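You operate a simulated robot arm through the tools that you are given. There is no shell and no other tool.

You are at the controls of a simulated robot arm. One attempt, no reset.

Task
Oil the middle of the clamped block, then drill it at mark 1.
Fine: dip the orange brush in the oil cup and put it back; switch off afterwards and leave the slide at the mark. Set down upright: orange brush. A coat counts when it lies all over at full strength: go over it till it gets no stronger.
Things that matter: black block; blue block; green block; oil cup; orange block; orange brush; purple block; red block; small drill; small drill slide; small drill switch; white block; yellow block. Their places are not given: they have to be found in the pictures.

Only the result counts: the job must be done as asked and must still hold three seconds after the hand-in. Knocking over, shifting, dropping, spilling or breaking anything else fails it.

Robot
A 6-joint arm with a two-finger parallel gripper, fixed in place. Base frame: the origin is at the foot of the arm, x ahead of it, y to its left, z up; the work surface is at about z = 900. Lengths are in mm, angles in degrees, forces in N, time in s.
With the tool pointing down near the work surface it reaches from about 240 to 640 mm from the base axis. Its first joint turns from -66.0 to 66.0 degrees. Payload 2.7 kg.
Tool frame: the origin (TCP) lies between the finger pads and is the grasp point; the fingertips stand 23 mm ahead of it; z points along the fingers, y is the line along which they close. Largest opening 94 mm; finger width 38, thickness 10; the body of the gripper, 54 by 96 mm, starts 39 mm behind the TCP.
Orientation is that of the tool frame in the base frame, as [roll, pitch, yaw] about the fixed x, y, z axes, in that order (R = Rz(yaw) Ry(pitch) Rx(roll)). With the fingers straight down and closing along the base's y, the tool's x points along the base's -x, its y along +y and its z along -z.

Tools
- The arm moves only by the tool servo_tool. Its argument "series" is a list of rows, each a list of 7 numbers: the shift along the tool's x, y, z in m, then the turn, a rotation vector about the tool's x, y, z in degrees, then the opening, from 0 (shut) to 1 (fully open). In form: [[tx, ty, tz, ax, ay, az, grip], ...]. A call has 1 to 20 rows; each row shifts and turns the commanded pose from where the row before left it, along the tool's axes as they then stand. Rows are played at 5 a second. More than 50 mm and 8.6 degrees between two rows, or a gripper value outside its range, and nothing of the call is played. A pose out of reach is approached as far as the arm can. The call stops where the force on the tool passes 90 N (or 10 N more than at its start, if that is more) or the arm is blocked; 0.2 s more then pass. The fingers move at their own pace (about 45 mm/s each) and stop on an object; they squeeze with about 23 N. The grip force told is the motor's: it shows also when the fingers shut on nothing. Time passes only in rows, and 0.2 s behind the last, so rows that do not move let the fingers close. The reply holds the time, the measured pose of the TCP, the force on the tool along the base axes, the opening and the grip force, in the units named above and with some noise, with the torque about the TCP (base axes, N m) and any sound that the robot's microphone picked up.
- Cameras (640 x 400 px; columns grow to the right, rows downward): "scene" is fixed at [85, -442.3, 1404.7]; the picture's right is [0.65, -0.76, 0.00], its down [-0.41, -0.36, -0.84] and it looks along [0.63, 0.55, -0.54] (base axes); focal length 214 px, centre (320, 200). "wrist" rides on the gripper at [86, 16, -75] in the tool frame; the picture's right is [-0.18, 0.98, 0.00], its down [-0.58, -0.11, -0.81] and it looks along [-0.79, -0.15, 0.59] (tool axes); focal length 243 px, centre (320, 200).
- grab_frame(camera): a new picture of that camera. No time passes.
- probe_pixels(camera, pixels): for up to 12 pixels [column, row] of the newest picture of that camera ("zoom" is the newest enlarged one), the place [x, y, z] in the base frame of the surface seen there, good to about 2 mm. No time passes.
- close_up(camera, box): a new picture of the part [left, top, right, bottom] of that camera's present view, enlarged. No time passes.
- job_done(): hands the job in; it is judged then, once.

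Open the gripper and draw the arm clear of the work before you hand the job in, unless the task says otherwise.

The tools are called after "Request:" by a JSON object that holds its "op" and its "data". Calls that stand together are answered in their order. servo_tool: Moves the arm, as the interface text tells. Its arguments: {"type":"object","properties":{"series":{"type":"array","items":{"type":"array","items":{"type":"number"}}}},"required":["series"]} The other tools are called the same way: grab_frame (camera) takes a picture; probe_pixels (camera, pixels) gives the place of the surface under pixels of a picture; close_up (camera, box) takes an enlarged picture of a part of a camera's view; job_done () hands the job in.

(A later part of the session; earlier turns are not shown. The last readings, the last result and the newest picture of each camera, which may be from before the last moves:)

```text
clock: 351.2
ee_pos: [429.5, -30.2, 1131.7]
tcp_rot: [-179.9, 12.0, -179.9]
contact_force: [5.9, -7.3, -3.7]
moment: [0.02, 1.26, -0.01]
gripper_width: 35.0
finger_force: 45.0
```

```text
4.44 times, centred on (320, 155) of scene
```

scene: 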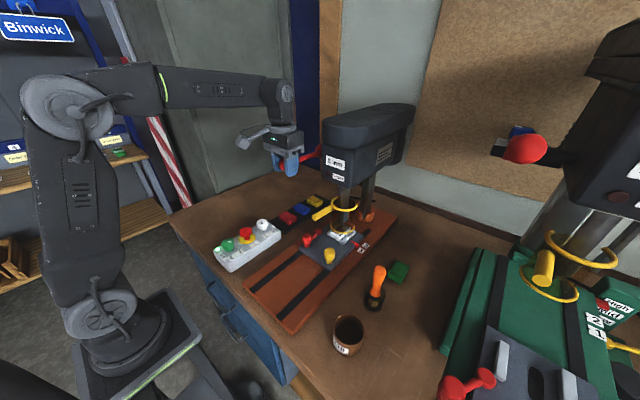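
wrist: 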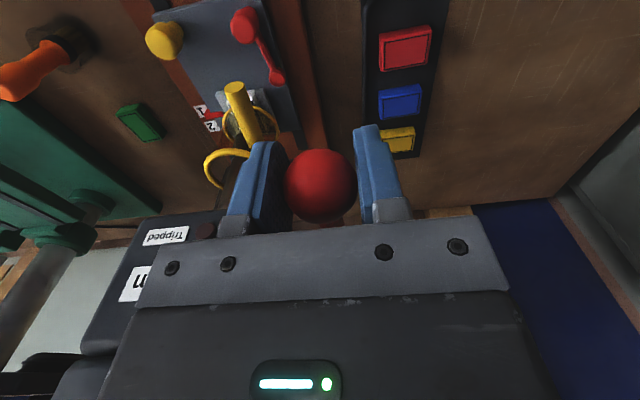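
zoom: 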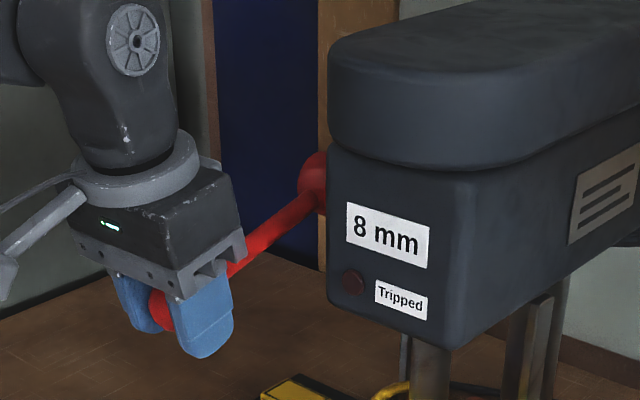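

The chuck is spinning (its slot is visible now) and the bit is entering the block; "Tripped" is dark. I keep feeding slowly.

Request:
{"op": "servo_tool", "data": {"series": [[-0.0006, -0.0005, 0.0018, 0, -1.5, 0, 0], [-0.0002, 0, 0.0018, 0, -1, 0, 0], [-0.0001, 0, 0.0018, 0, -1, 0, 0], [-0.0001, 0, 0.0018, 0, -1, 0, 0], [-0.0001, 0, 0.0018, 0, -1, 0, 0], [-0.0001, 0, 0.0018, 0, -1, 0, 0], [0, 0, 0, 0, 0, 0, 0]]}}

Request:
{"op": "close_up", "data": {"camera": "scene", "box": [328, 205, 358, 240]}}

Request:
{"op": "close_up", "data": {"camera": "scene", "box": [260, 110, 380, 200]}}

```text
clock: 352.8
ee_pos: [433.1, -31.2, 1122.0]
tcp_rot: [-179.9, 18.4, -179.9]
contact_force: [-6.8, 1.8, -6.5]
moment: [0.0, 1.18, -0.01]
gripper_width: 35.0
finger_force: 45.0
```

```text
11.43 times, centred on (343, 222) of scene
```

zoom: 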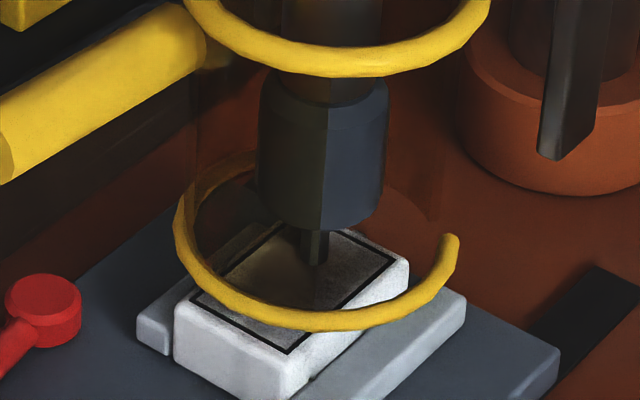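

```text
4.44 times, centred on (320, 155) of scene
```

zoom: 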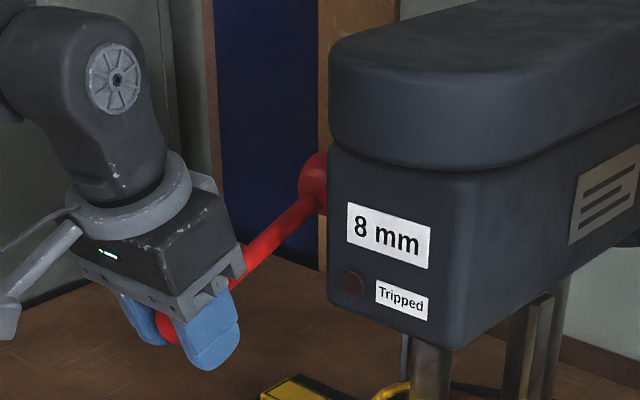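

Still feeding well, no trip. I continue in small steps.

Request:
{"op": "servo_tool", "data": {"series": [[0.0004, 0, 0.0018, 0, -1, 0, 0], [-0.0001, 0, 0.0018, 0, -1, 0, 0], [-0.0001, 0, 0.0018, 0, -1, 0, 0], [-0.0001, 0, 0.0018, 0, -1, 0, 0], [-0.0001, 0, 0.0018, 0, -1, 0, 0], [-0.0001, 0, 0.0018, 0, -1, 0, 0], [-0.0001, 0, 0.0018, 0, -1, 0, 0], [-0.0001, 0, 0.0018, 0, -1, 0, 0], [0, 0, 0, 0, 0, 0, 0]]}}

Request:
{"op": "close_up", "data": {"camera": "scene", "box": [328, 205, 358, 240]}}

Request:
{"op": "close_up", "data": {"camera": "scene", "box": [260, 110, 380, 200]}}

```text
clock: 354.8
ee_pos: [438.1, -31.1, 1107.5]
tcp_rot: [-179.9, 26.4, -179.9]
contact_force: [-8.6, 10.7, -7.8]
moment: [-0.02, 1.22, 0.02]
gripper_width: 35.2
finger_force: 44.6
```

```text
11.43 times, centred on (343, 222) of scene
```

zoom: 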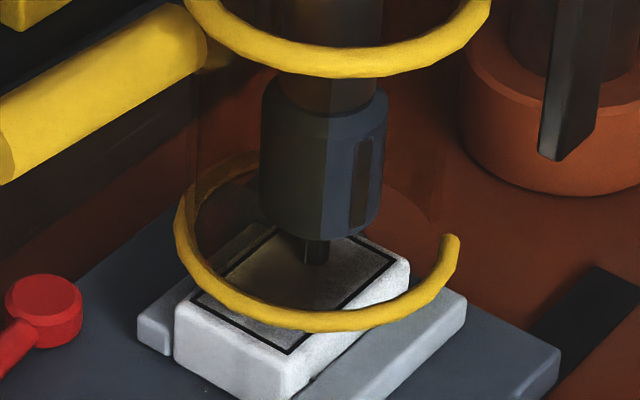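

```text
4.44 times, centred on (320, 155) of scene
```

zoom: 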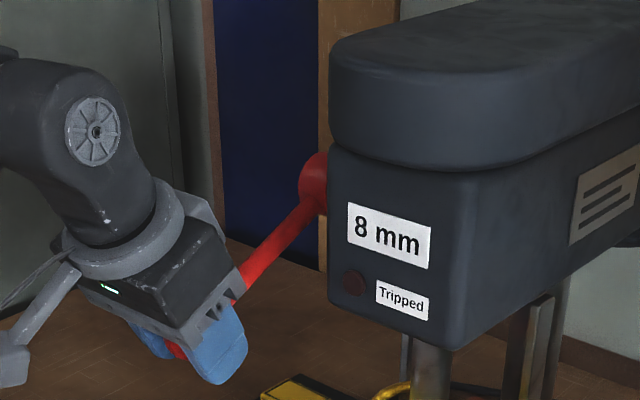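

About 13 mm deep now, no trip. I continue along the arc (tool now aligned with the lever), correcting small side forces.

Request:
{"op": "servo_tool", "data": {"series": [[0.0006, 0.0008, 0.0016, 0, -0.75, 0, 0], [0, 0, 0.0018, 0, -0.75, 0, 0], [0, 0, 0.0018, 0, -0.75, 0, 0], [0, 0, 0.0018, 0, -0.75, 0, 0], [0, 0, 0.0018, 0, -0.75, 0, 0], [0, 0, 0.0018, 0, -0.75, 0, 0], [0, 0, 0.0018, 0, -0.75, 0, 0], [0, 0, 0.0018, 0, -0.75, 0, 0], [0, 0, 0, 0, 0, 0, 0]]}}

Request:
{"op": "close_up", "data": {"camera": "scene", "box": [328, 205, 358, 240]}}

Request:
{"op": "close_up", "data": {"camera": "scene", "box": [260, 110, 380, 200]}}

```text
clock: 356.8
ee_pos: [444.8, -29.9, 1097.5]
tcp_rot: [-179.8, 32.5, -179.9]
contact_force: [-6.3, -3.5, -6.1]
moment: [-0.05, 1.02, -0.04]
gripper_width: 35.2
finger_force: 44.9
```

```text
11.43 times, centred on (343, 222) of scene
```

zoom: 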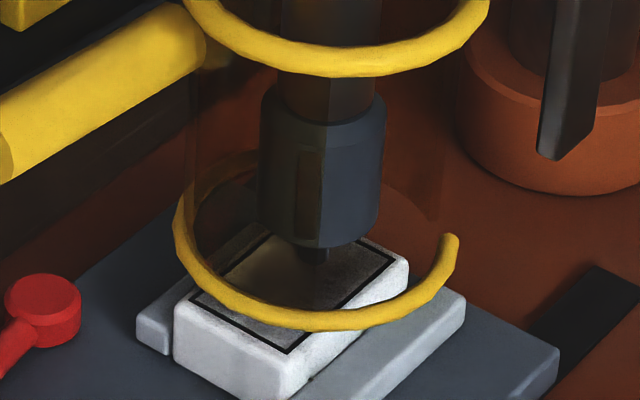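

```text
4.44 times, centred on (320, 155) of scene
```

zoom: 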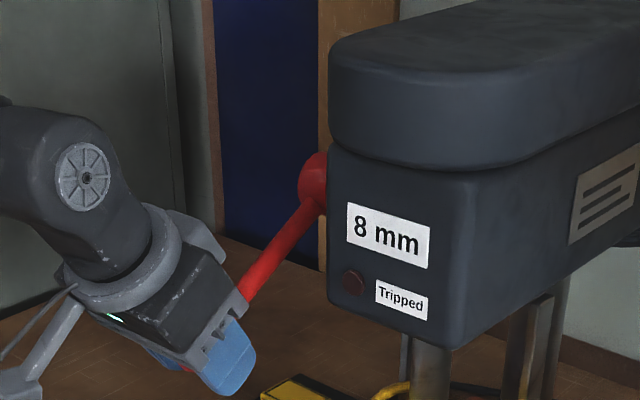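

About 17 mm deep. I continue until the stop or a force rise.

Request:
{"op": "servo_tool", "data": {"series": [[0.0004, 0, 0.0017, 0, -0.75, 0, 0], [0, 0, 0.0018, 0, -0.75, 0, 0], [0, 0, 0.0018, 0, -0.75, 0, 0], [0, 0, 0.0018, 0, -0.75, 0, 0], [0, 0, 0.0018, 0, -0.75, 0, 0], [0, 0, 0.0018, 0, -0.75, 0, 0], [0, 0, 0, 0, 0, 0, 0]]}}

Request:
{"op": "close_up", "data": {"camera": "scene", "box": [328, 205, 358, 240]}}

Request:
{"op": "close_up", "data": {"camera": "scene", "box": [260, 110, 380, 200]}}

```text
clock: 358.4
ee_pos: [450.6, -30.2, 1087.3]
tcp_rot: [-179.7, 36.9, -179.9]
contact_force: [-7.4, -7.6, -5.4]
moment: [-0.02, 0.74, -0.04]
gripper_width: 35.0
finger_force: 45.0
```

```text
11.43 times, centred on (343, 222) of scene
```

zoom: 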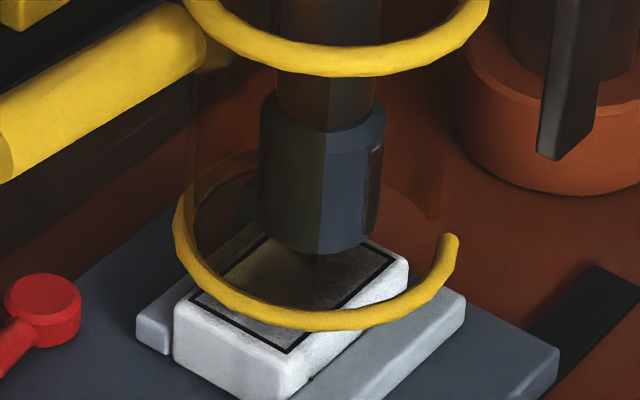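

```text
4.44 times, centred on (320, 155) of scene
```

zoom: 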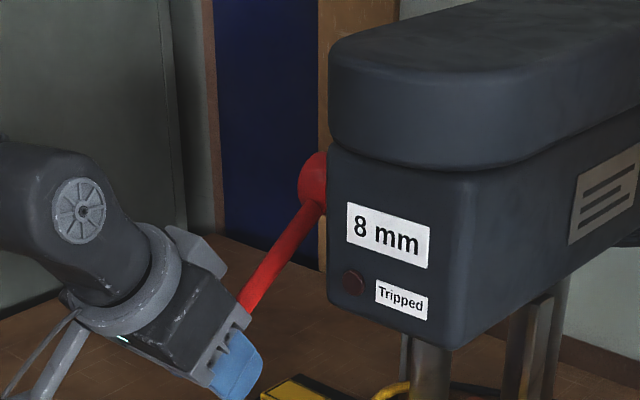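

About 20 mm deep. I go on in shorter series watching for the stop.

Request:
{"op": "servo_tool", "data": {"series": [[0.0003, -0.0005, 0.0016, 0, -0.75, 0, 0], [0, 0, 0.0016, 0, -0.75, 0, 0], [0, 0, 0.0016, 0, -0.75, 0, 0], [0, 0, 0, 0, 0, 0, 0]]}}

Request:
{"op": "close_up", "data": {"camera": "scene", "box": [328, 205, 358, 240]}}

```text
clock: 359.4
ee_pos: [453.0, -30.6, 1082.8]
tcp_rot: [-179.7, 39.3, -179.8]
contact_force: [-4.8, -0.2, -5.6]
moment: [0.0, 1.06, 0.0]
gripper_width: 35.2
finger_force: 45.6
```

```text
11.43 times, centred on (343, 222) of scene
```

zoom: 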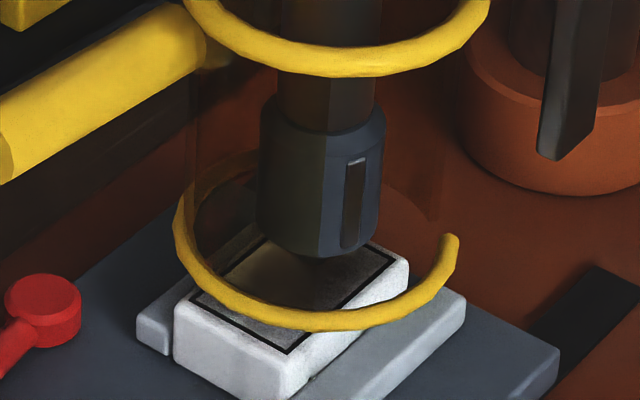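

Very near full depth. I continue with 1.2 mm steps at the lever and watch for the stop.

Request:
{"op": "servo_tool", "data": {"series": [[0, 0, 0.0014, 0, -0.6, 0, 0], [0, 0, 0.0014, 0, -0.6, 0, 0], [0, 0, 0.0014, 0, -0.6, 0, 0], [0, 0, 0, 0, 0, 0, 0]]}}

Request:
{"op": "servo_tool", "data": {"series": [[0, 0, 0.0014, 0, -0.6, 0, 0], [0, 0, 0.0014, 0, -0.6, 0, 0], [0, 0, 0, 0, 0, 0, 0]]}}

Request:
{"op": "close_up", "data": {"camera": "scene", "box": [328, 205, 358, 240]}}

Request:
{"op": "close_up", "data": {"camera": "scene", "box": [260, 110, 380, 200]}}

```text
clock: 360.4
ee_pos: [455.6, -30.1, 1080.7]
tcp_rot: [-179.8, 41.0, -179.9]
contact_force: [-6.1, 2.2, -6.4]
moment: [0.03, 0.93, -0.04]
gripper_width: 35.0
finger_force: 44.9
```

```text
clock: 361.2
ee_pos: [458.1, -31.6, 1077.0]
tcp_rot: [-179.9, 42.2, -179.7]
contact_force: [-10.1, 6.4, -6.8]
moment: [0.0, 0.69, -0.03]
gripper_width: 34.9
finger_force: 45.6
```

```text
11.43 times, centred on (343, 222) of scene
```

zoom: 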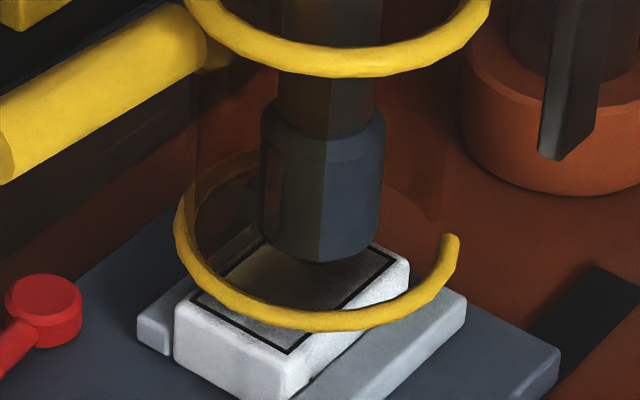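

```text
4.44 times, centred on (320, 155) of scene
```

zoom: 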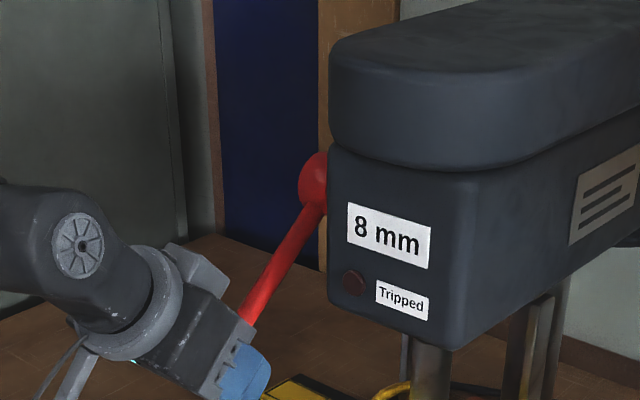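

The chuck's front edge hides the bit now; by travel the depth is about 19–20 mm of the 22 mm thick block. I continue gently toward the stop.

Request:
{"op": "servo_tool", "data": {"series": [[0.0006, 0.0006, 0.0016, 0, -0.7, 0, 0], [0, 0, 0.0016, 0, -0.7, 0, 0], [0, 0, 0.0016, 0, -0.7, 0, 0], [0, 0, 0.0016, 0, -0.7, 0, 0], [0, 0, 0, 0, 0, 0, 0]]}}

Request:
{"op": "close_up", "data": {"camera": "scene", "box": [328, 205, 358, 240]}}

```text
clock: 362.4
ee_pos: [462.6, -31.0, 1072.4]
tcp_rot: [-179.8, 45.0, -179.8]
contact_force: [-4.9, -5.0, -6.2]
moment: [-0.07, 0.95, -0.01]
gripper_width: 35.2
finger_force: 44.7
```

```text
11.43 times, centred on (343, 222) of scene
```

zoom: 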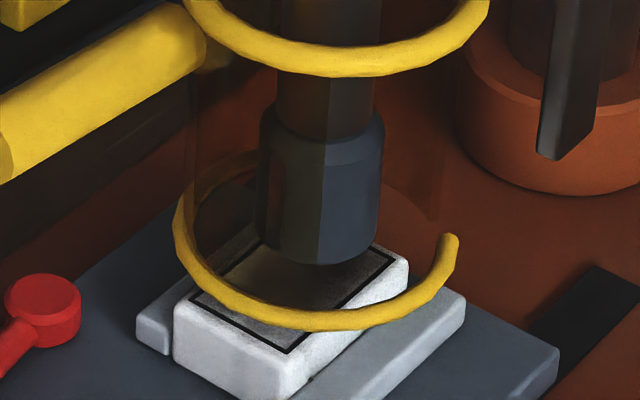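

No resistance yet; I continue.

Request:
{"op": "servo_tool", "data": {"series": [[0, 0, 0.0016, 0, -0.7, 0, 0], [0, 0, 0.0016, 0, -0.7, 0, 0], [0, 0, 0.0016, 0, -0.7, 0, 0], [0, 0, 0, 0, 0, 0, 0]]}}

Request:
{"op": "servo_tool", "data": {"series": [[0, 0, 0.0016, 0, -0.7, 0, 0], [0, 0, 0.0016, 0, -0.7, 0, 0], [0, 0, 0.0016, 0, -0.7, 0, 0], [0, 0, 0, 0, 0, 0, 0]]}}

Request:
{"op": "close_up", "data": {"camera": "scene", "box": [328, 205, 358, 240]}}

Request:
{"op": "grab_frame", "data": {"camera": "scene"}}

```text
clock: 363.4
ee_pos: [463.0, -30.1, 1071.1]
tcp_rot: [179.9, 46.3, -179.9]
contact_force: [-14.9, -3.3, -7.3]
moment: [-0.12, 0.05, 0.09]
gripper_width: 34.9
finger_force: 44.8
```

```text
clock: 364.4
ee_pos: [463.9, -29.5, 1070.1]
tcp_rot: [-180.0, 46.3, -179.9]
contact_force: [-15.2, -4.5, -7.0]
moment: [0.08, 0.04, -0.05]
gripper_width: 34.7
finger_force: 45.4
out of reach, approached as far as the arm can: row 1, 3
```

```text
11.43 times, centred on (343, 222) of scene
```

zoom: 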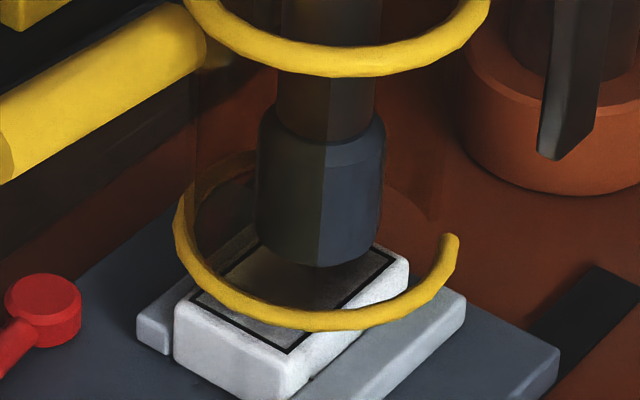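

```text
taken
```

scene: 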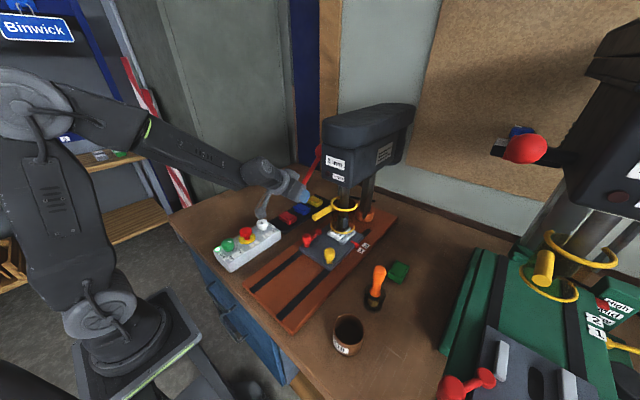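

The wrist reached its tilt limit (46°). I reduce the tilt by a few degrees and then continue the feed without more tilting.

Request:
{"op": "servo_tool", "data": {"series": [[0, 0, 0, 0, 2, 0, 0], [0, 0, 0, 0, 2, 0, 0], [0, 0, 0, 0, 2, 0, 0], [0, 0, 0, 0, 0, 0, 0]]}}

Request:
{"op": "close_up", "data": {"camera": "scene", "box": [260, 130, 380, 220]}}

```text
clock: 365.4
ee_pos: [464.5, -30.0, 1073.0]
tcp_rot: [179.9, 40.3, -179.6]
contact_force: [-20.8, 29.0, -1.6]
moment: [0.08, -1.06, -0.06]
gripper_width: 35.1
finger_force: 45.6
out of reach, approached as far as the arm can: row 1
```

```text
4.44 times, centred on (320, 175) of scene
```

zoom: 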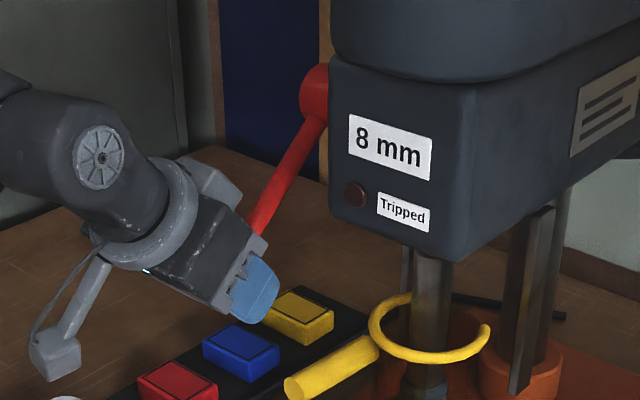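

Side forces have built up (y 29 N, x −21 N); I correct the position to relieve them.

Request:
{"op": "servo_tool", "data": {"series": [[0.0011, 0.002, -0.0009, 0, 0, 0, 0], [0, 0, 0, 0, 0, 0, 0]]}}

Request:
{"op": "close_up", "data": {"camera": "scene", "box": [328, 205, 358, 240]}}

```text
clock: 366.0
ee_pos: [464.6, -29.5, 1073.7]
tcp_rot: [-179.8, 40.4, -179.7]
contact_force: [5.2, 18.3, -1.3]
moment: [-0.08, 1.34, -0.05]
gripper_width: 35.0
finger_force: 45.1
```

```text
11.43 times, centred on (343, 222) of scene
```

zoom: 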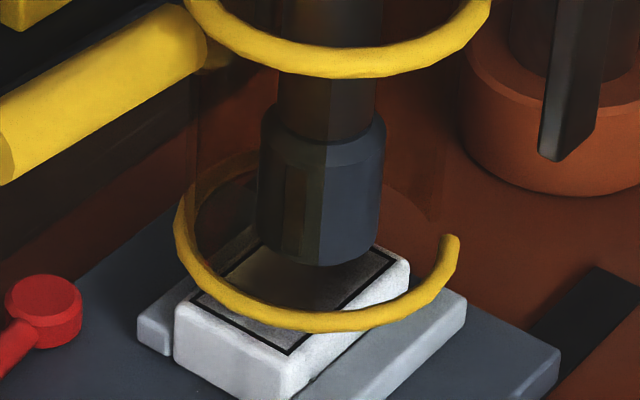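

I continue the feed along the arc with the tilt fixed at 40°.

Request:
{"op": "servo_tool", "data": {"series": [[-0.0002, 0.001, 0.0016, 0, 0, 0, 0], [-0.0002, 0, 0.0016, 0, 0, 0, 0], [-0.0002, 0, 0.0016, 0, 0, 0, 0], [-0.0003, 0, 0.0016, 0, 0, 0, 0], [0, 0, 0, 0, 0, 0, 0]]}}

Request:
{"op": "servo_tool", "data": {"series": [[-0.0003, 0, 0.0016, 0, 0, 0, 0], [-0.0003, 0, 0.0016, 0, 0, 0, 0], [0, 0, 0, 0, 0, 0, 0]]}}

Request:
{"op": "close_up", "data": {"camera": "scene", "box": [328, 205, 358, 240]}}

Request:
{"op": "close_up", "data": {"camera": "scene", "box": [260, 130, 380, 220]}}

```text
clock: 367.2
ee_pos: [467.5, -29.5, 1069.2]
tcp_rot: [180.0, 40.4, -179.9]
contact_force: [-9.6, -1.4, 9.0]
moment: [0.03, -1.13, -0.04]
gripper_width: 35.0
finger_force: 45.1
```

```text
clock: 368.0
ee_pos: [470.7, -29.3, 1067.3]
tcp_rot: [-180.0, 40.3, -179.9]
contact_force: [-10.2, -7.6, 8.4]
moment: [0.02, -1.14, 0.0]
gripper_width: 35.0
finger_force: 45.2
```

```text
11.43 times, centred on (343, 222) of scene
```

zoom: 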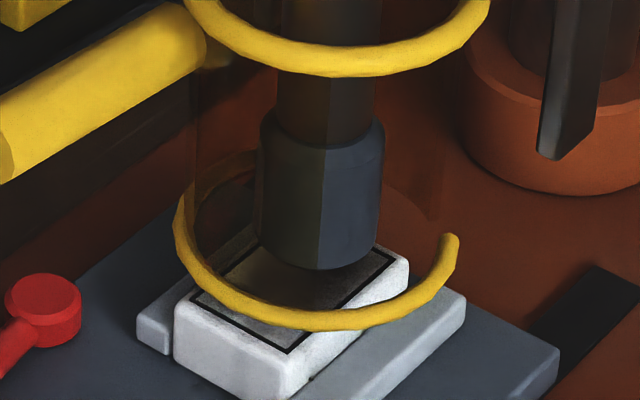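

```text
4.44 times, centred on (320, 175) of scene
```

zoom: 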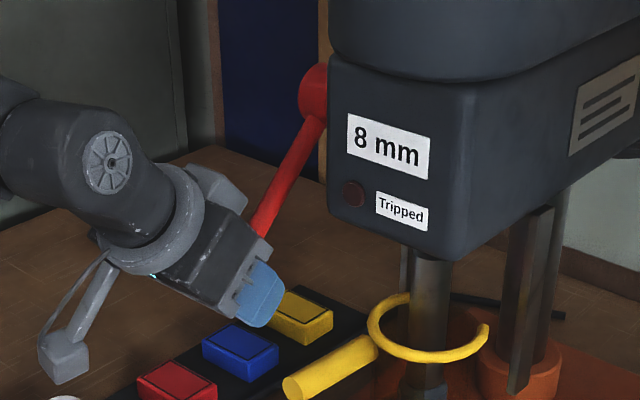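

Smooth so far; no stop yet. I continue a little further to reach the stop.

Request:
{"op": "servo_tool", "data": {"series": [[0.0001, -0.0005, 0.0016, 0, 0, 0, 0], [-0.0003, 0, 0.0016, 0, 0, 0, 0], [-0.0003, 0, 0.0016, 0, 0, 0, 0], [0, 0, 0, 0, 0, 0, 0]]}}

Request:
{"op": "servo_tool", "data": {"series": [[-0.0003, 0, 0.0016, 0, 0, 0, 0], [-0.0003, 0, 0.0016, 0, 0, 0, 0], [-0.0003, 0, 0.0016, 0, 0, 0, 0], [0, 0, 0, 0, 0, 0, 0]]}}

Request:
{"op": "close_up", "data": {"camera": "scene", "box": [328, 205, 358, 240]}}

```text
clock: 369.0
ee_pos: [474.6, -29.7, 1063.1]
tcp_rot: [180.0, 40.3, -179.8]
contact_force: [-8.5, -2.4, 9.8]
moment: [0.03, -1.04, -0.01]
gripper_width: 35.2
finger_force: 45.2
```

```text
clock: 370.0
ee_pos: [478.2, -30.0, 1060.0]
tcp_rot: [180.0, 40.2, -179.8]
contact_force: [-11.0, 5.1, 8.3]
moment: [0.04, -1.11, 0.0]
gripper_width: 35.0
finger_force: 45.3
```

```text
11.43 times, centred on (343, 222) of scene
```

zoom: 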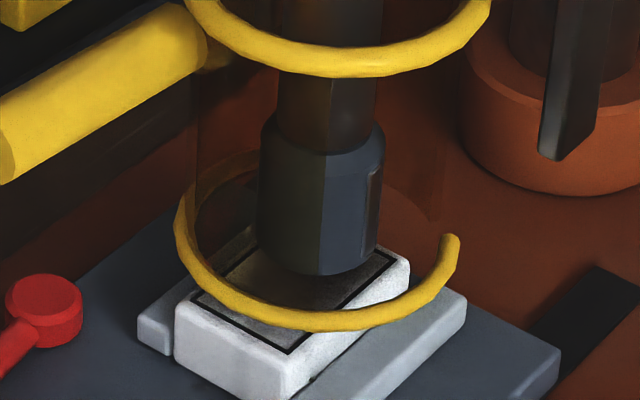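

Still smooth. I continue a few more millimetres.

Request:
{"op": "servo_tool", "data": {"series": [[-0.0003, 0.0003, 0.0016, 0, 0, 0, 0], [-0.0004, 0, 0.0016, 0, 0, 0, 0], [-0.0004, 0, 0.0016, 0, 0, 0, 0], [0, 0, 0, 0, 0, 0, 0]]}}

Request:
{"op": "servo_tool", "data": {"series": [[-0.0004, 0, 0.0016, 0, 0, 0, 0], [-0.0004, 0, 0.0016, 0, 0, 0, 0], [-0.0004, 0, 0.0016, 0, 0, 0, 0], [0, 0, 0, 0, 0, 0, 0]]}}

Request:
{"op": "close_up", "data": {"camera": "scene", "box": [328, 205, 358, 240]}}

Request:
{"op": "grab_frame", "data": {"camera": "wrist"}}

```text
clock: 371.0
ee_pos: [480.9, -30.3, 1057.7]
tcp_rot: [-180.0, 40.2, -179.8]
contact_force: [-30.9, 0.8, 20.3]
moment: [-0.03, 0.19, 0.0]
gripper_width: 35.0
finger_force: 44.9
```

```text
clock: 372.0
ee_pos: [485.3, -29.9, 1054.8]
tcp_rot: [-179.9, 40.2, -179.8]
contact_force: [-27.3, -5.9, 19.4]
moment: [0.01, 0.15, 0.06]
gripper_width: 35.3
finger_force: 45.2
```

```text
11.43 times, centred on (343, 222) of scene
```

zoom: 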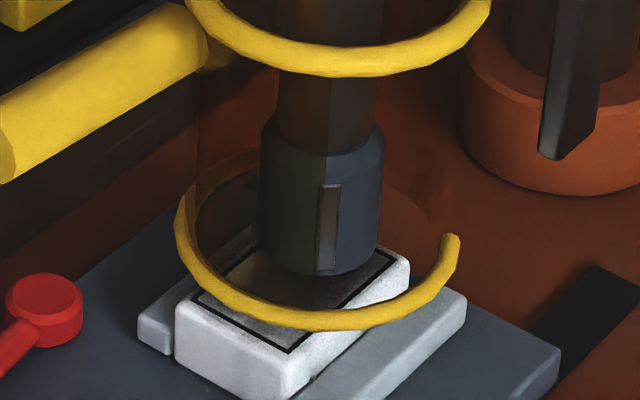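

```text
taken
```

wrist: 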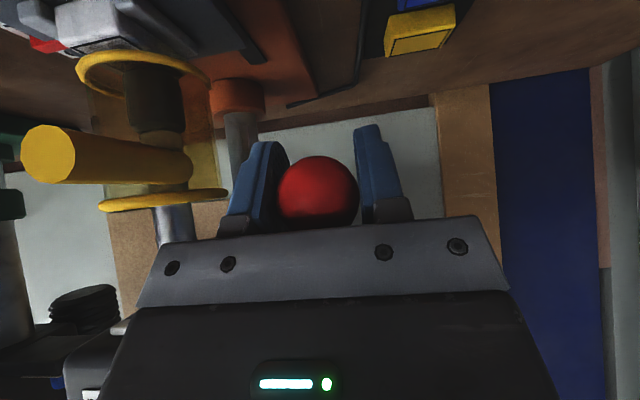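

The stop is reached: resistance rose to 37 N and the chuck no longer moves. I now retract: relieve the overshoot and bring the lever back up along its arc.

Request:
{"op": "servo_tool", "data": {"series": [[0.0004, 0, -0.004, 0, 0, 0, 0], [0.0012, 0, -0.0059, 0, 0, 0, 0], [0.001, 0, -0.006, 0, 0, 0, 0], [0.0007, 0, -0.006, 0, 0, 0, 0], [0.0004, 0, -0.006, 0, 0, 0, 0], [0.0002, 0, -0.006, 0, 0, 0, 0], [0, 0, 0, 0, 0, 0, 0]]}}

Request:
{"op": "close_up", "data": {"camera": "scene", "box": [260, 130, 380, 240]}}

Request:
{"op": "close_up", "data": {"camera": "scene", "box": [328, 205, 358, 240]}}

```text
clock: 373.6
ee_pos: [461.2, -29.8, 1078.3]
tcp_rot: [180.0, 40.4, -179.8]
contact_force: [15.3, -10.3, 7.5]
moment: [0.03, 1.35, 0.15]
gripper_width: 35.7
finger_force: 44.8
```

```text
3.64 times, centred on (320, 185) of scene
```

zoom: 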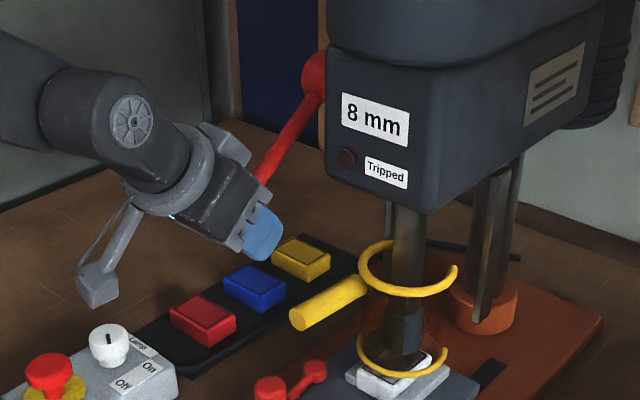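

```text
11.43 times, centred on (343, 222) of scene
```

zoom: 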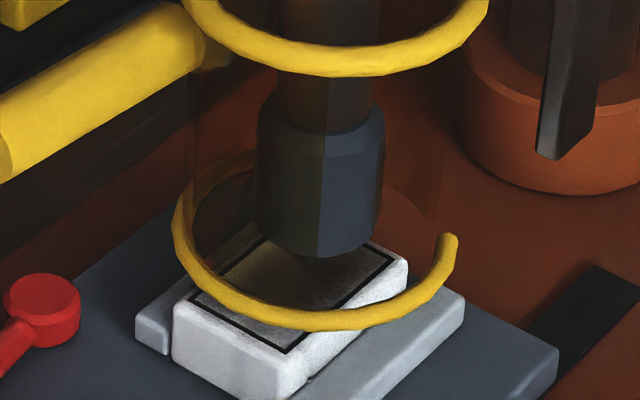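

The lever follows upward and the quill is rising. I continue up the arc, un-tilting the gripper along with it.

Request:
{"op": "servo_tool", "data": {"series": [[-0.0008, -0.001, -0.0054, 0, 2.5, 0, 0], [-0.0001, 0, -0.006, 0, 2.5, 0, 0], [-0.0001, 0, -0.006, 0, 2.5, 0, 0], [-0.0001, 0, -0.006, 0, 2.5, 0, 0], [-0.0001, 0, -0.006, 0, 2.5, 0, 0], [-0.0001, 0, -0.006, 0, 2.5, 0, 0], [-0.0001, 0, -0.006, 0, 2.5, 0, 0], [-0.0001, 0, -0.006, 0, 2.5, 0, 0], [0, 0, 0, 0, 0, 0, 0]]}}

Request:
{"op": "close_up", "data": {"camera": "scene", "box": [260, 110, 380, 240]}}

```text
clock: 375.6
ee_pos: [436.9, -29.6, 1118.3]
tcp_rot: [180.0, 20.2, -179.8]
contact_force: [-2.6, 7.8, 10.0]
moment: [0.01, -1.05, 0.01]
gripper_width: 35.4
finger_force: 44.9
```

```text
3.08 times, centred on (320, 175) of scene
```

zoom: 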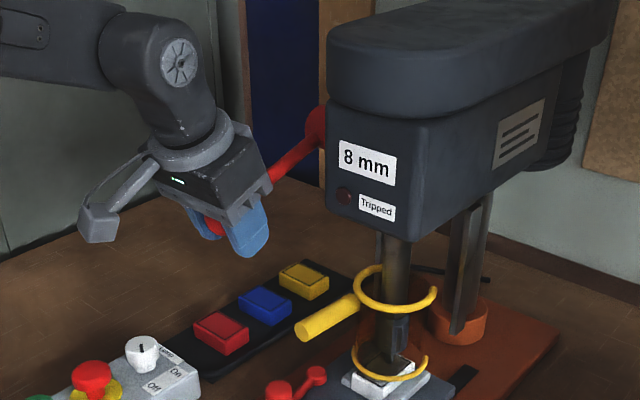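

I continue up the arc with un-tilting to vertical.

Request:
{"op": "servo_tool", "data": {"series": [[0.0003, 0.0006, -0.006, 0, 2.5, 0, 0], [-0.0001, 0, -0.006, 0, 2.5, 0, 0], [-0.0001, 0, -0.006, 0, 2.5, 0, 0], [-0.0001, 0, -0.006, 0, 2.5, 0, 0], [-0.0001, 0, -0.006, 0, 2.5, 0, 0], [-0.0001, 0, -0.006, 0, 2.5, 0, 0], [-0.0001, 0, -0.006, 0, 2.5, 0, 0], [-0.0001, 0, -0.006, 0, 2.5, 0, 0], [0, 0, 0, 0, 0, 0, 0]]}}

Request:
{"op": "close_up", "data": {"camera": "scene", "box": [260, 110, 380, 240]}}

```text
clock: 377.6
ee_pos: [428.3, -29.9, 1164.0]
tcp_rot: [179.9, 0.1, -179.8]
contact_force: [-14.7, 9.7, 8.8]
moment: [-0.1, -1.12, 0.01]
gripper_width: 35.5
finger_force: 45.2
```

```text
3.08 times, centred on (320, 175) of scene
```

zoom: 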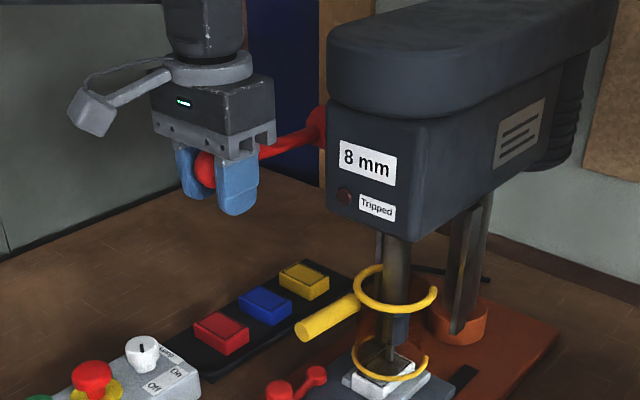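

Nearly back at horizontal. I continue up to the lever's rest position (z≈1210).

Request:
{"op": "servo_tool", "data": {"series": [[0.0014, 0.0008, -0.006, 0, 0, 0, 0], [-0.0001, 0, -0.006, 0, 0, 0, 0], [-0.0004, 0, -0.006, 0, 0, 0, 0], [-0.0006, 0, -0.006, 0, 0, 0, 0], [-0.0009, 0, -0.006, 0, 0, 0, 0], [-0.0012, 0, -0.006, 0, 0, 0, 0], [-0.0014, 0, -0.0055, 0, 0, 0, 0], [-0.0016, 0, -0.004, 0, 0, 0, 0], [0, 0, 0, 0, 0, 0, 0]]}}

Request:
{"op": "close_up", "data": {"camera": "scene", "box": [260, 110, 380, 240]}}

Request:
{"op": "close_up", "data": {"camera": "scene", "box": [328, 205, 358, 240]}}

```text
clock: 379.6
ee_pos: [431.9, -29.7, 1206.7]
tcp_rot: [179.9, -0.5, -179.8]
contact_force: [-13.6, -10.0, -33.8]
moment: [0.06, 0.11, 0.01]
gripper_width: 35.0
finger_force: 45.2
```

```text
3.08 times, centred on (320, 175) of scene
```

zoom: 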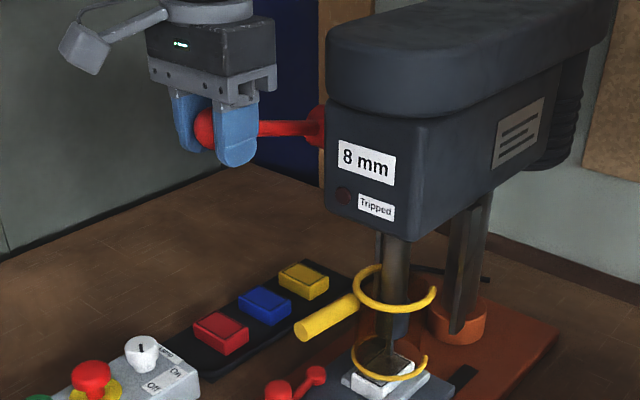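

```text
11.43 times, centred on (343, 222) of scene
```

zoom: 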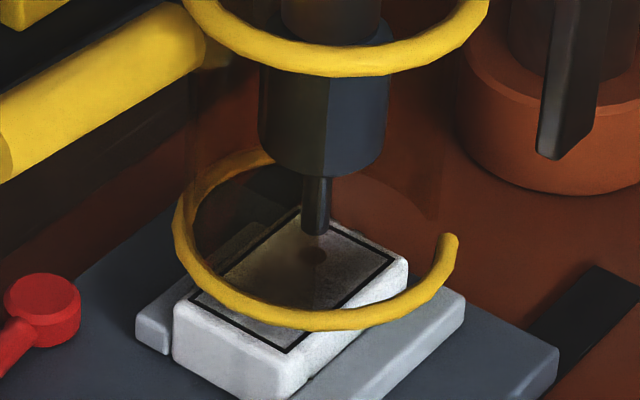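

The quill is fully up and a dark hole is visible in the block at zoom (317,253). The lever is at its top stop (34 N); I relieve that and release the ball gently.

Request:
{"op": "servo_tool", "data": {"series": [[0.001, -0.001, 0.0025, 0, 0, 0, 0], [0, 0, 0, 0, 0, 0, 0]]}}

Request:
{"op": "servo_tool", "data": {"series": [[0, 0, 0, 0, 0, 0, 0.4], [0, 0, 0, 0, 0, 0, 0.5], [0, 0, 0, 0, 0, 0, 0.6], [0, 0, 0, 0, 0, 0, 0.6]]}}

Request:
{"op": "close_up", "data": {"camera": "scene", "box": [260, 110, 380, 240]}}

Request:
{"op": "grab_frame", "data": {"camera": "wrist"}}

```text
clock: 380.2
ee_pos: [431.5, -30.6, 1207.2]
tcp_rot: [179.8, 0.1, -179.7]
contact_force: [-8.5, -1.2, -21.2]
moment: [-0.05, 0.77, -0.01]
gripper_width: 35.2
finger_force: 45.0
```

```text
clock: 381.2
ee_pos: [433.1, -30.4, 1207.8]
tcp_rot: [180.0, 0.4, -179.9]
contact_force: [0.2, -0.1, 0.0]
moment: [0.03, -0.02, 0.01]
gripper_width: 56.2
finger_force: 0.0
```

```text
3.08 times, centred on (320, 175) of scene
```

zoom: 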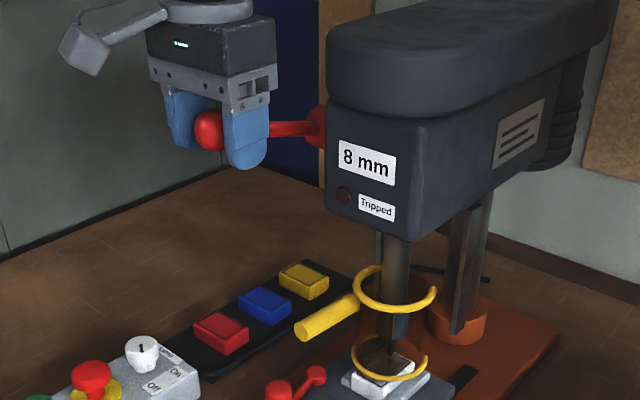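

```text
taken
```

wrist: 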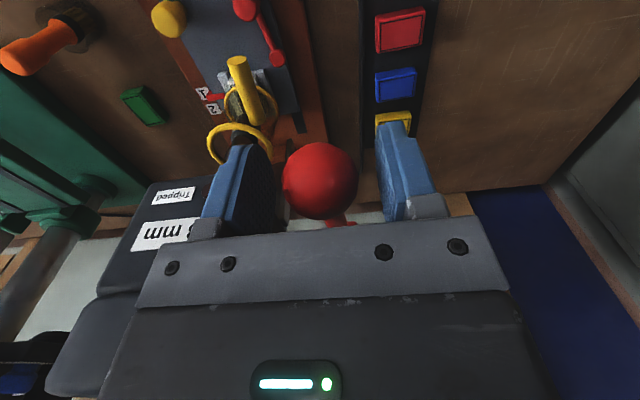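

The lever stays up by itself and the "Tripped" lamp is dark. I rise clear of the ball and go back to the switch to turn the drill off, pre-turning the tool to yaw −125° as it was when I left the knob.

Request:
{"op": "servo_tool", "data": {"series": [[0, 0, -0.02, 0, 0, 0, 0.5], [0, 0, -0.03, 0, 0, 0, 0.5], [0, 0, -0.035, 0, 0, 0, 0.45], [0.03, 0.014, 0, 0, 0, 0, 0.45], [0.03, 0.014, 0, 0, 0, 0, 0.45], [0.03, 0.014, 0, 0, 0, 0, 0.45], [0.03, 0.014, 0, 0, 0, 0, 0.45], [0.03, 0.014, 0, 0, 0, 0, 0.45], [0.03, 0.0155, 0, 0, 0, 0, 0.45], [0, 0, 0.04, 0, 0, -8, 0.45], [0, 0, 0.04, 0, 0, -8, 0.45], [0, 0, 0.04, 0, 0, -8, 0.45], [0, 0, 0.04, 0, 0, -8, 0.45], [0, 0, 0.04, 0, 0, -8, 0.45], [0, 0, 0.03, 0, 0, -8, 0.45], [0, 0, 0.02, 0, 0, -7, 0.45], [0, 0, 0, 0, 0, 0, 0.45]]}}

Request:
{"op": "grab_frame", "data": {"camera": "wrist"}}

Request:
{"op": "grab_frame", "data": {"camera": "scene"}}

```text
clock: 384.8
ee_pos: [252.6, 55.4, 1042.0]
tcp_rot: [-179.7, 0.1, -124.7]
contact_force: [-0.7, -0.6, -0.2]
moment: [-0.01, 0.02, -0.01]
gripper_width: 42.4
finger_force: 0.1
```

```text
taken
```

wrist: 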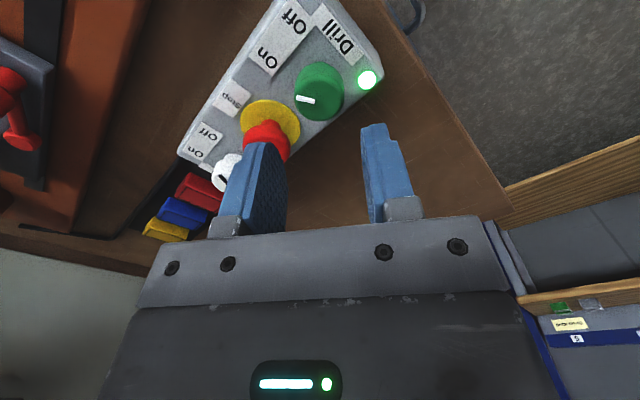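

```text
taken
```

scene: 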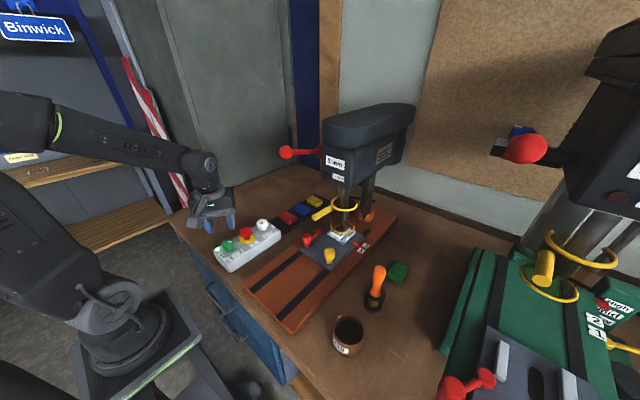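

The knob is below at (318,90), light still green. I descend to z≈969 and close on it.

Request:
{"op": "servo_tool", "data": {"series": [[0, 0, 0.02, 0, 0, 0, 0.45], [0, 0, 0.02, 0, 0, 0, 0.45], [0, 0, 0.015, 0, 0, 0, 0.45], [0, 0, 0.01, 0, 0, 0, 0.45], [0, 0, 0.008, 0, 0, 0, 0.45], [0, 0, 0, 0, 0, 0, 0.45], [0, 0, 0, 0, 0, 0, 0.2], [0, 0, 0, 0, 0, 0, 0], [0, 0, 0, 0, 0, 0, 0]]}}

Request:
{"op": "grab_frame", "data": {"camera": "wrist"}}

```text
clock: 386.8
ee_pos: [253.3, 54.7, 968.9]
tcp_rot: [-179.8, 0.2, -124.9]
contact_force: [11.5, -9.4, -11.8]
moment: [-0.01, -0.42, 0.01]
gripper_width: 33.5
finger_force: 44.6
```

```text
taken
```

wrist: 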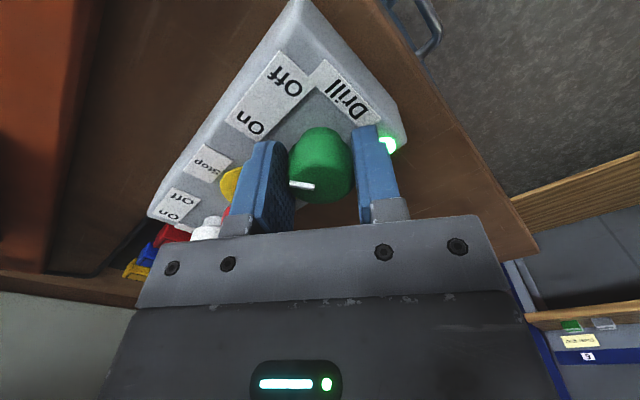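

Gripped. I relieve the side force and turn clockwise back by 30° first.

Request:
{"op": "servo_tool", "data": {"series": [[0, -0.0011, 0.0007, 0, 0, 0, 0], [0, 0, 0, 0, 0, 5, 0], [0, 0, 0, 0, 0, 5, 0], [0, 0, 0, 0, 0, 5, 0], [0, 0, 0, 0, 0, 5, 0], [0, 0, 0, 0, 0, 5, 0], [0, 0, 0, 0, 0, 5, 0], [0, 0, 0, 0, 0, 0, 0]]}}

Request:
{"op": "grab_frame", "data": {"camera": "wrist"}}

```text
clock: 388.6
ee_pos: [253.7, 54.8, 969.8]
tcp_rot: [180.0, 0.4, -154.9]
contact_force: [-19.8, 34.1, 34.3]
moment: [0.65, 0.7, 0.06]
gripper_width: 33.2
finger_force: 45.2
```

```text
taken
```

wrist: 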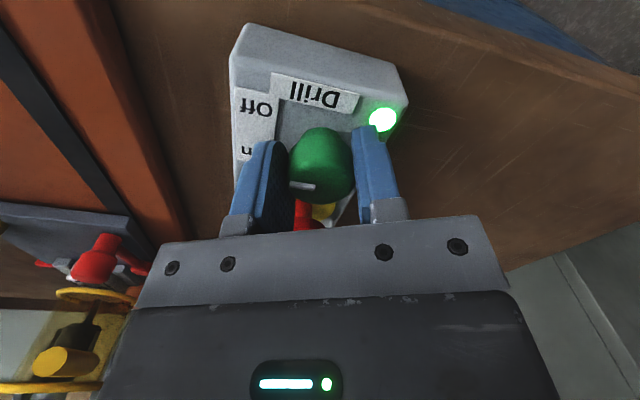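

Forces have built up to about 50 N; I relieve them and turn on.

Request:
{"op": "servo_tool", "data": {"series": [[0.0003, 0.0022, -0.0018, 0, 0, 0, 0], [0, 0, 0, 0, 0, 0, 0]]}}

Request:
{"op": "servo_tool", "data": {"series": [[0, 0, 0, 0, 0, 5, 0], [0, 0, 0, 0, 0, 5, 0], [0, 0, 0, 0, 0, 5, 0], [0, 0, 0, 0, 0, 0, 0]]}}

Request:
{"op": "grab_frame", "data": {"camera": "wrist"}}

```text
clock: 389.2
ee_pos: [254.0, 55.6, 969.6]
tcp_rot: [-179.8, 0.2, -154.8]
contact_force: [14.7, 7.0, -22.3]
moment: [0.06, -0.36, -0.03]
gripper_width: 33.3
finger_force: 45.5
```

```text
clock: 390.2
ee_pos: [253.9, 55.5, 970.7]
tcp_rot: [179.9, 0.0, -169.9]
contact_force: [12.7, 3.4, -27.9]
moment: [0.01, -0.21, -0.04]
gripper_width: 33.5
finger_force: 45.2
```

```text
taken
```

wrist: 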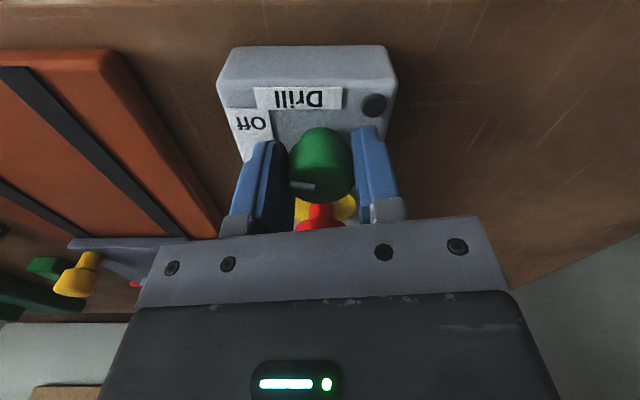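

The light has gone out — the drill is off. I turn the last 10° to the original Off position while relieving the vertical force.

Request:
{"op": "servo_tool", "data": {"series": [[-0.0008, 0, 0.0015, 0, 0, 5, 0], [0, 0, 0, 0, 0, 5, 0], [0, 0, 0, 0, 0, 0, 0]]}}

Request:
{"op": "servo_tool", "data": {"series": [[0, 0, 0, 0, 0, 0, 0.38], [0, 0, 0, 0, 0, 0, 0.45], [0, 0, 0, 0, 0, 0, 0.45], [0, 0, -0.02, 0, 0, 0, 0.45], [0, 0, -0.03, 0, 0, 0, 0.45], [0, 0, -0.04, 0, 0, 0, 0.45], [0, 0, -0.04, 0, 0, 0, 0.45], [0, 0, 0, 0, 0, 0, 0.45]]}}

Request:
{"op": "grab_frame", "data": {"camera": "wrist"}}

Request:
{"op": "close_up", "data": {"camera": "scene", "box": [205, 215, 285, 275]}}

Request:
{"op": "grab_frame", "data": {"camera": "scene"}}

```text
clock: 391.0
ee_pos: [253.1, 55.9, 969.9]
tcp_rot: [179.9, 0.4, -179.9]
contact_force: [-18.4, 0.4, 35.9]
moment: [-0.04, 0.42, -0.07]
gripper_width: 33.5
finger_force: 44.6
```

```text
clock: 392.8
ee_pos: [252.1, 56.8, 1099.1]
tcp_rot: [-180.0, 0.2, -179.8]
contact_force: [0.1, -0.4, -0.5]
moment: [-0.01, 0.01, -0.01]
gripper_width: 42.3
finger_force: 0.2
```

```text
taken
```

wrist: 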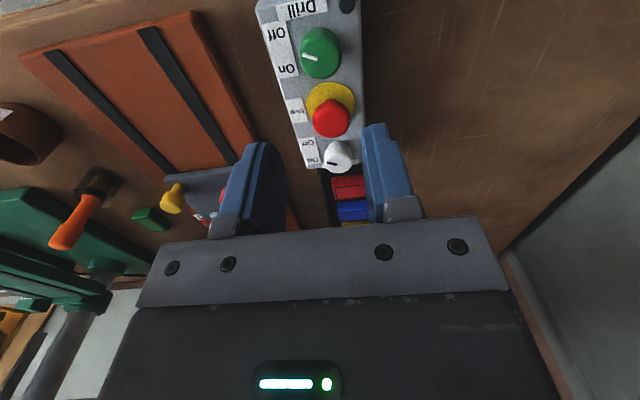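

```text
6.67 times, centred on (245, 245) of scene
```

zoom: 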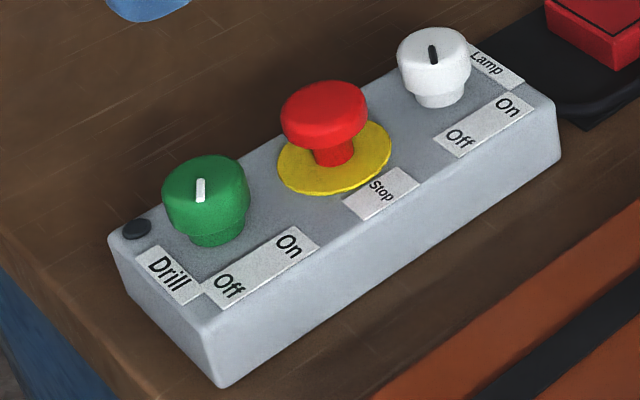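

```text
taken
```

scene: 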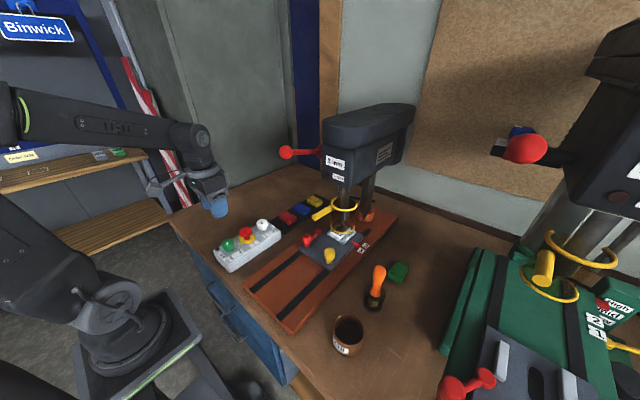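

The switch is Off with the light out. I check the slide's pointer at mark 1, the hole, the coat, the brush and the cup.

Request:
{"op": "close_up", "data": {"camera": "scene", "box": [353, 238, 371, 254]}}

Request:
{"op": "probe_pixels", "data": {"camera": "zoom", "pixels": [[252, 202], [254, 201], [277, 177], [276, 180], [265, 190], [262, 247], [264, 249], [200, 158], [230, 173], [250, 170], [182, 148], [220, 160]]}}

Request:
{"op": "close_up", "data": {"camera": "scene", "box": [328, 205, 358, 240]}}

Request:
{"op": "close_up", "data": {"camera": "scene", "box": [320, 255, 410, 360]}}

```text
16.00 times, centred on (362, 246) of scene
```

zoom: 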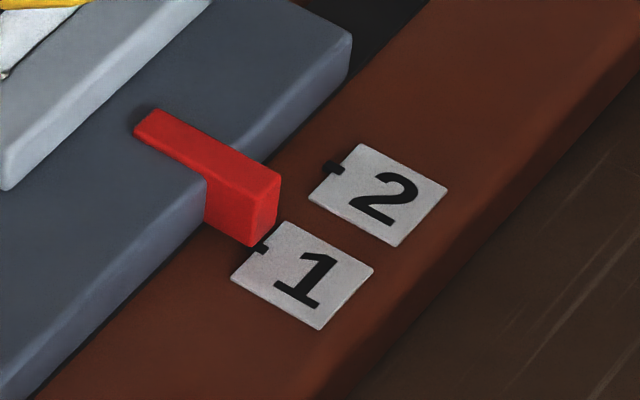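

```text
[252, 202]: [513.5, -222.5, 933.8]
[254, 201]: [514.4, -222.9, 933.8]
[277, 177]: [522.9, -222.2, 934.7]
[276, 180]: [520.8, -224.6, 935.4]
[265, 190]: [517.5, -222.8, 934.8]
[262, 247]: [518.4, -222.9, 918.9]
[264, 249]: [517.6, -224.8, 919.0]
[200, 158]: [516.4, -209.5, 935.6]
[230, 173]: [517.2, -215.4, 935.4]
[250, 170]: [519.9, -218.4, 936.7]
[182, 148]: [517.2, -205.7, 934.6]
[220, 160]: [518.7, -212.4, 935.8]
```

```text
11.43 times, centred on (343, 222) of scene
```

zoom: 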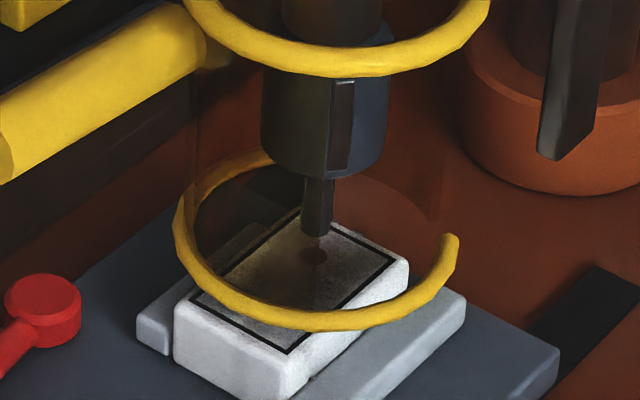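

```text
3.81 times, centred on (365, 308) of scene
```

zoom: 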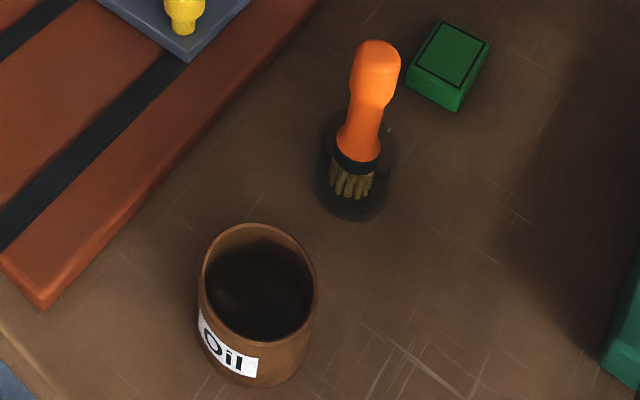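

Everything looks right: pointer centre 518.0 on tick 1, a hole in the coated block, switch Off, brush upright in its jar, cup in place. I take one more look at the block from the wrist camera while drawing the arm up and clear, gripper open.

Request:
{"op": "servo_tool", "data": {"series": [[0, 0, -0.04, 0, 0, 0, 1], [0, 0, -0.04, 0, 0, 0, 1], [0, -0.03, -0.04, 0, 0, 0, 1], [0, -0.04, -0.04, 0, 0, 0, 1], [0, -0.04, -0.02, 0, 0, 0, 1], [0, -0.04, 0, 0, 0, 0, 1], [0, -0.03, 0, 0, 0, 0, 1], [0, 0, 0, 0, 0, 0, 1]]}}

Request:
{"op": "grab_frame", "data": {"camera": "wrist"}}

Request:
{"op": "grab_frame", "data": {"camera": "scene"}}

```text
refused: row 4 steps farther than a row can; nothing moved
```

```text
taken
```

wrist: 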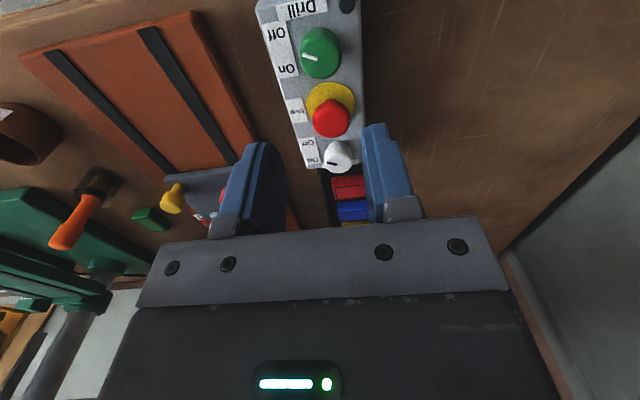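

```text
taken
```

scene: 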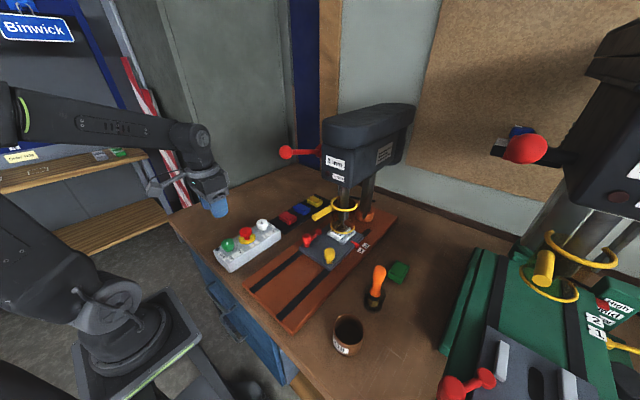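

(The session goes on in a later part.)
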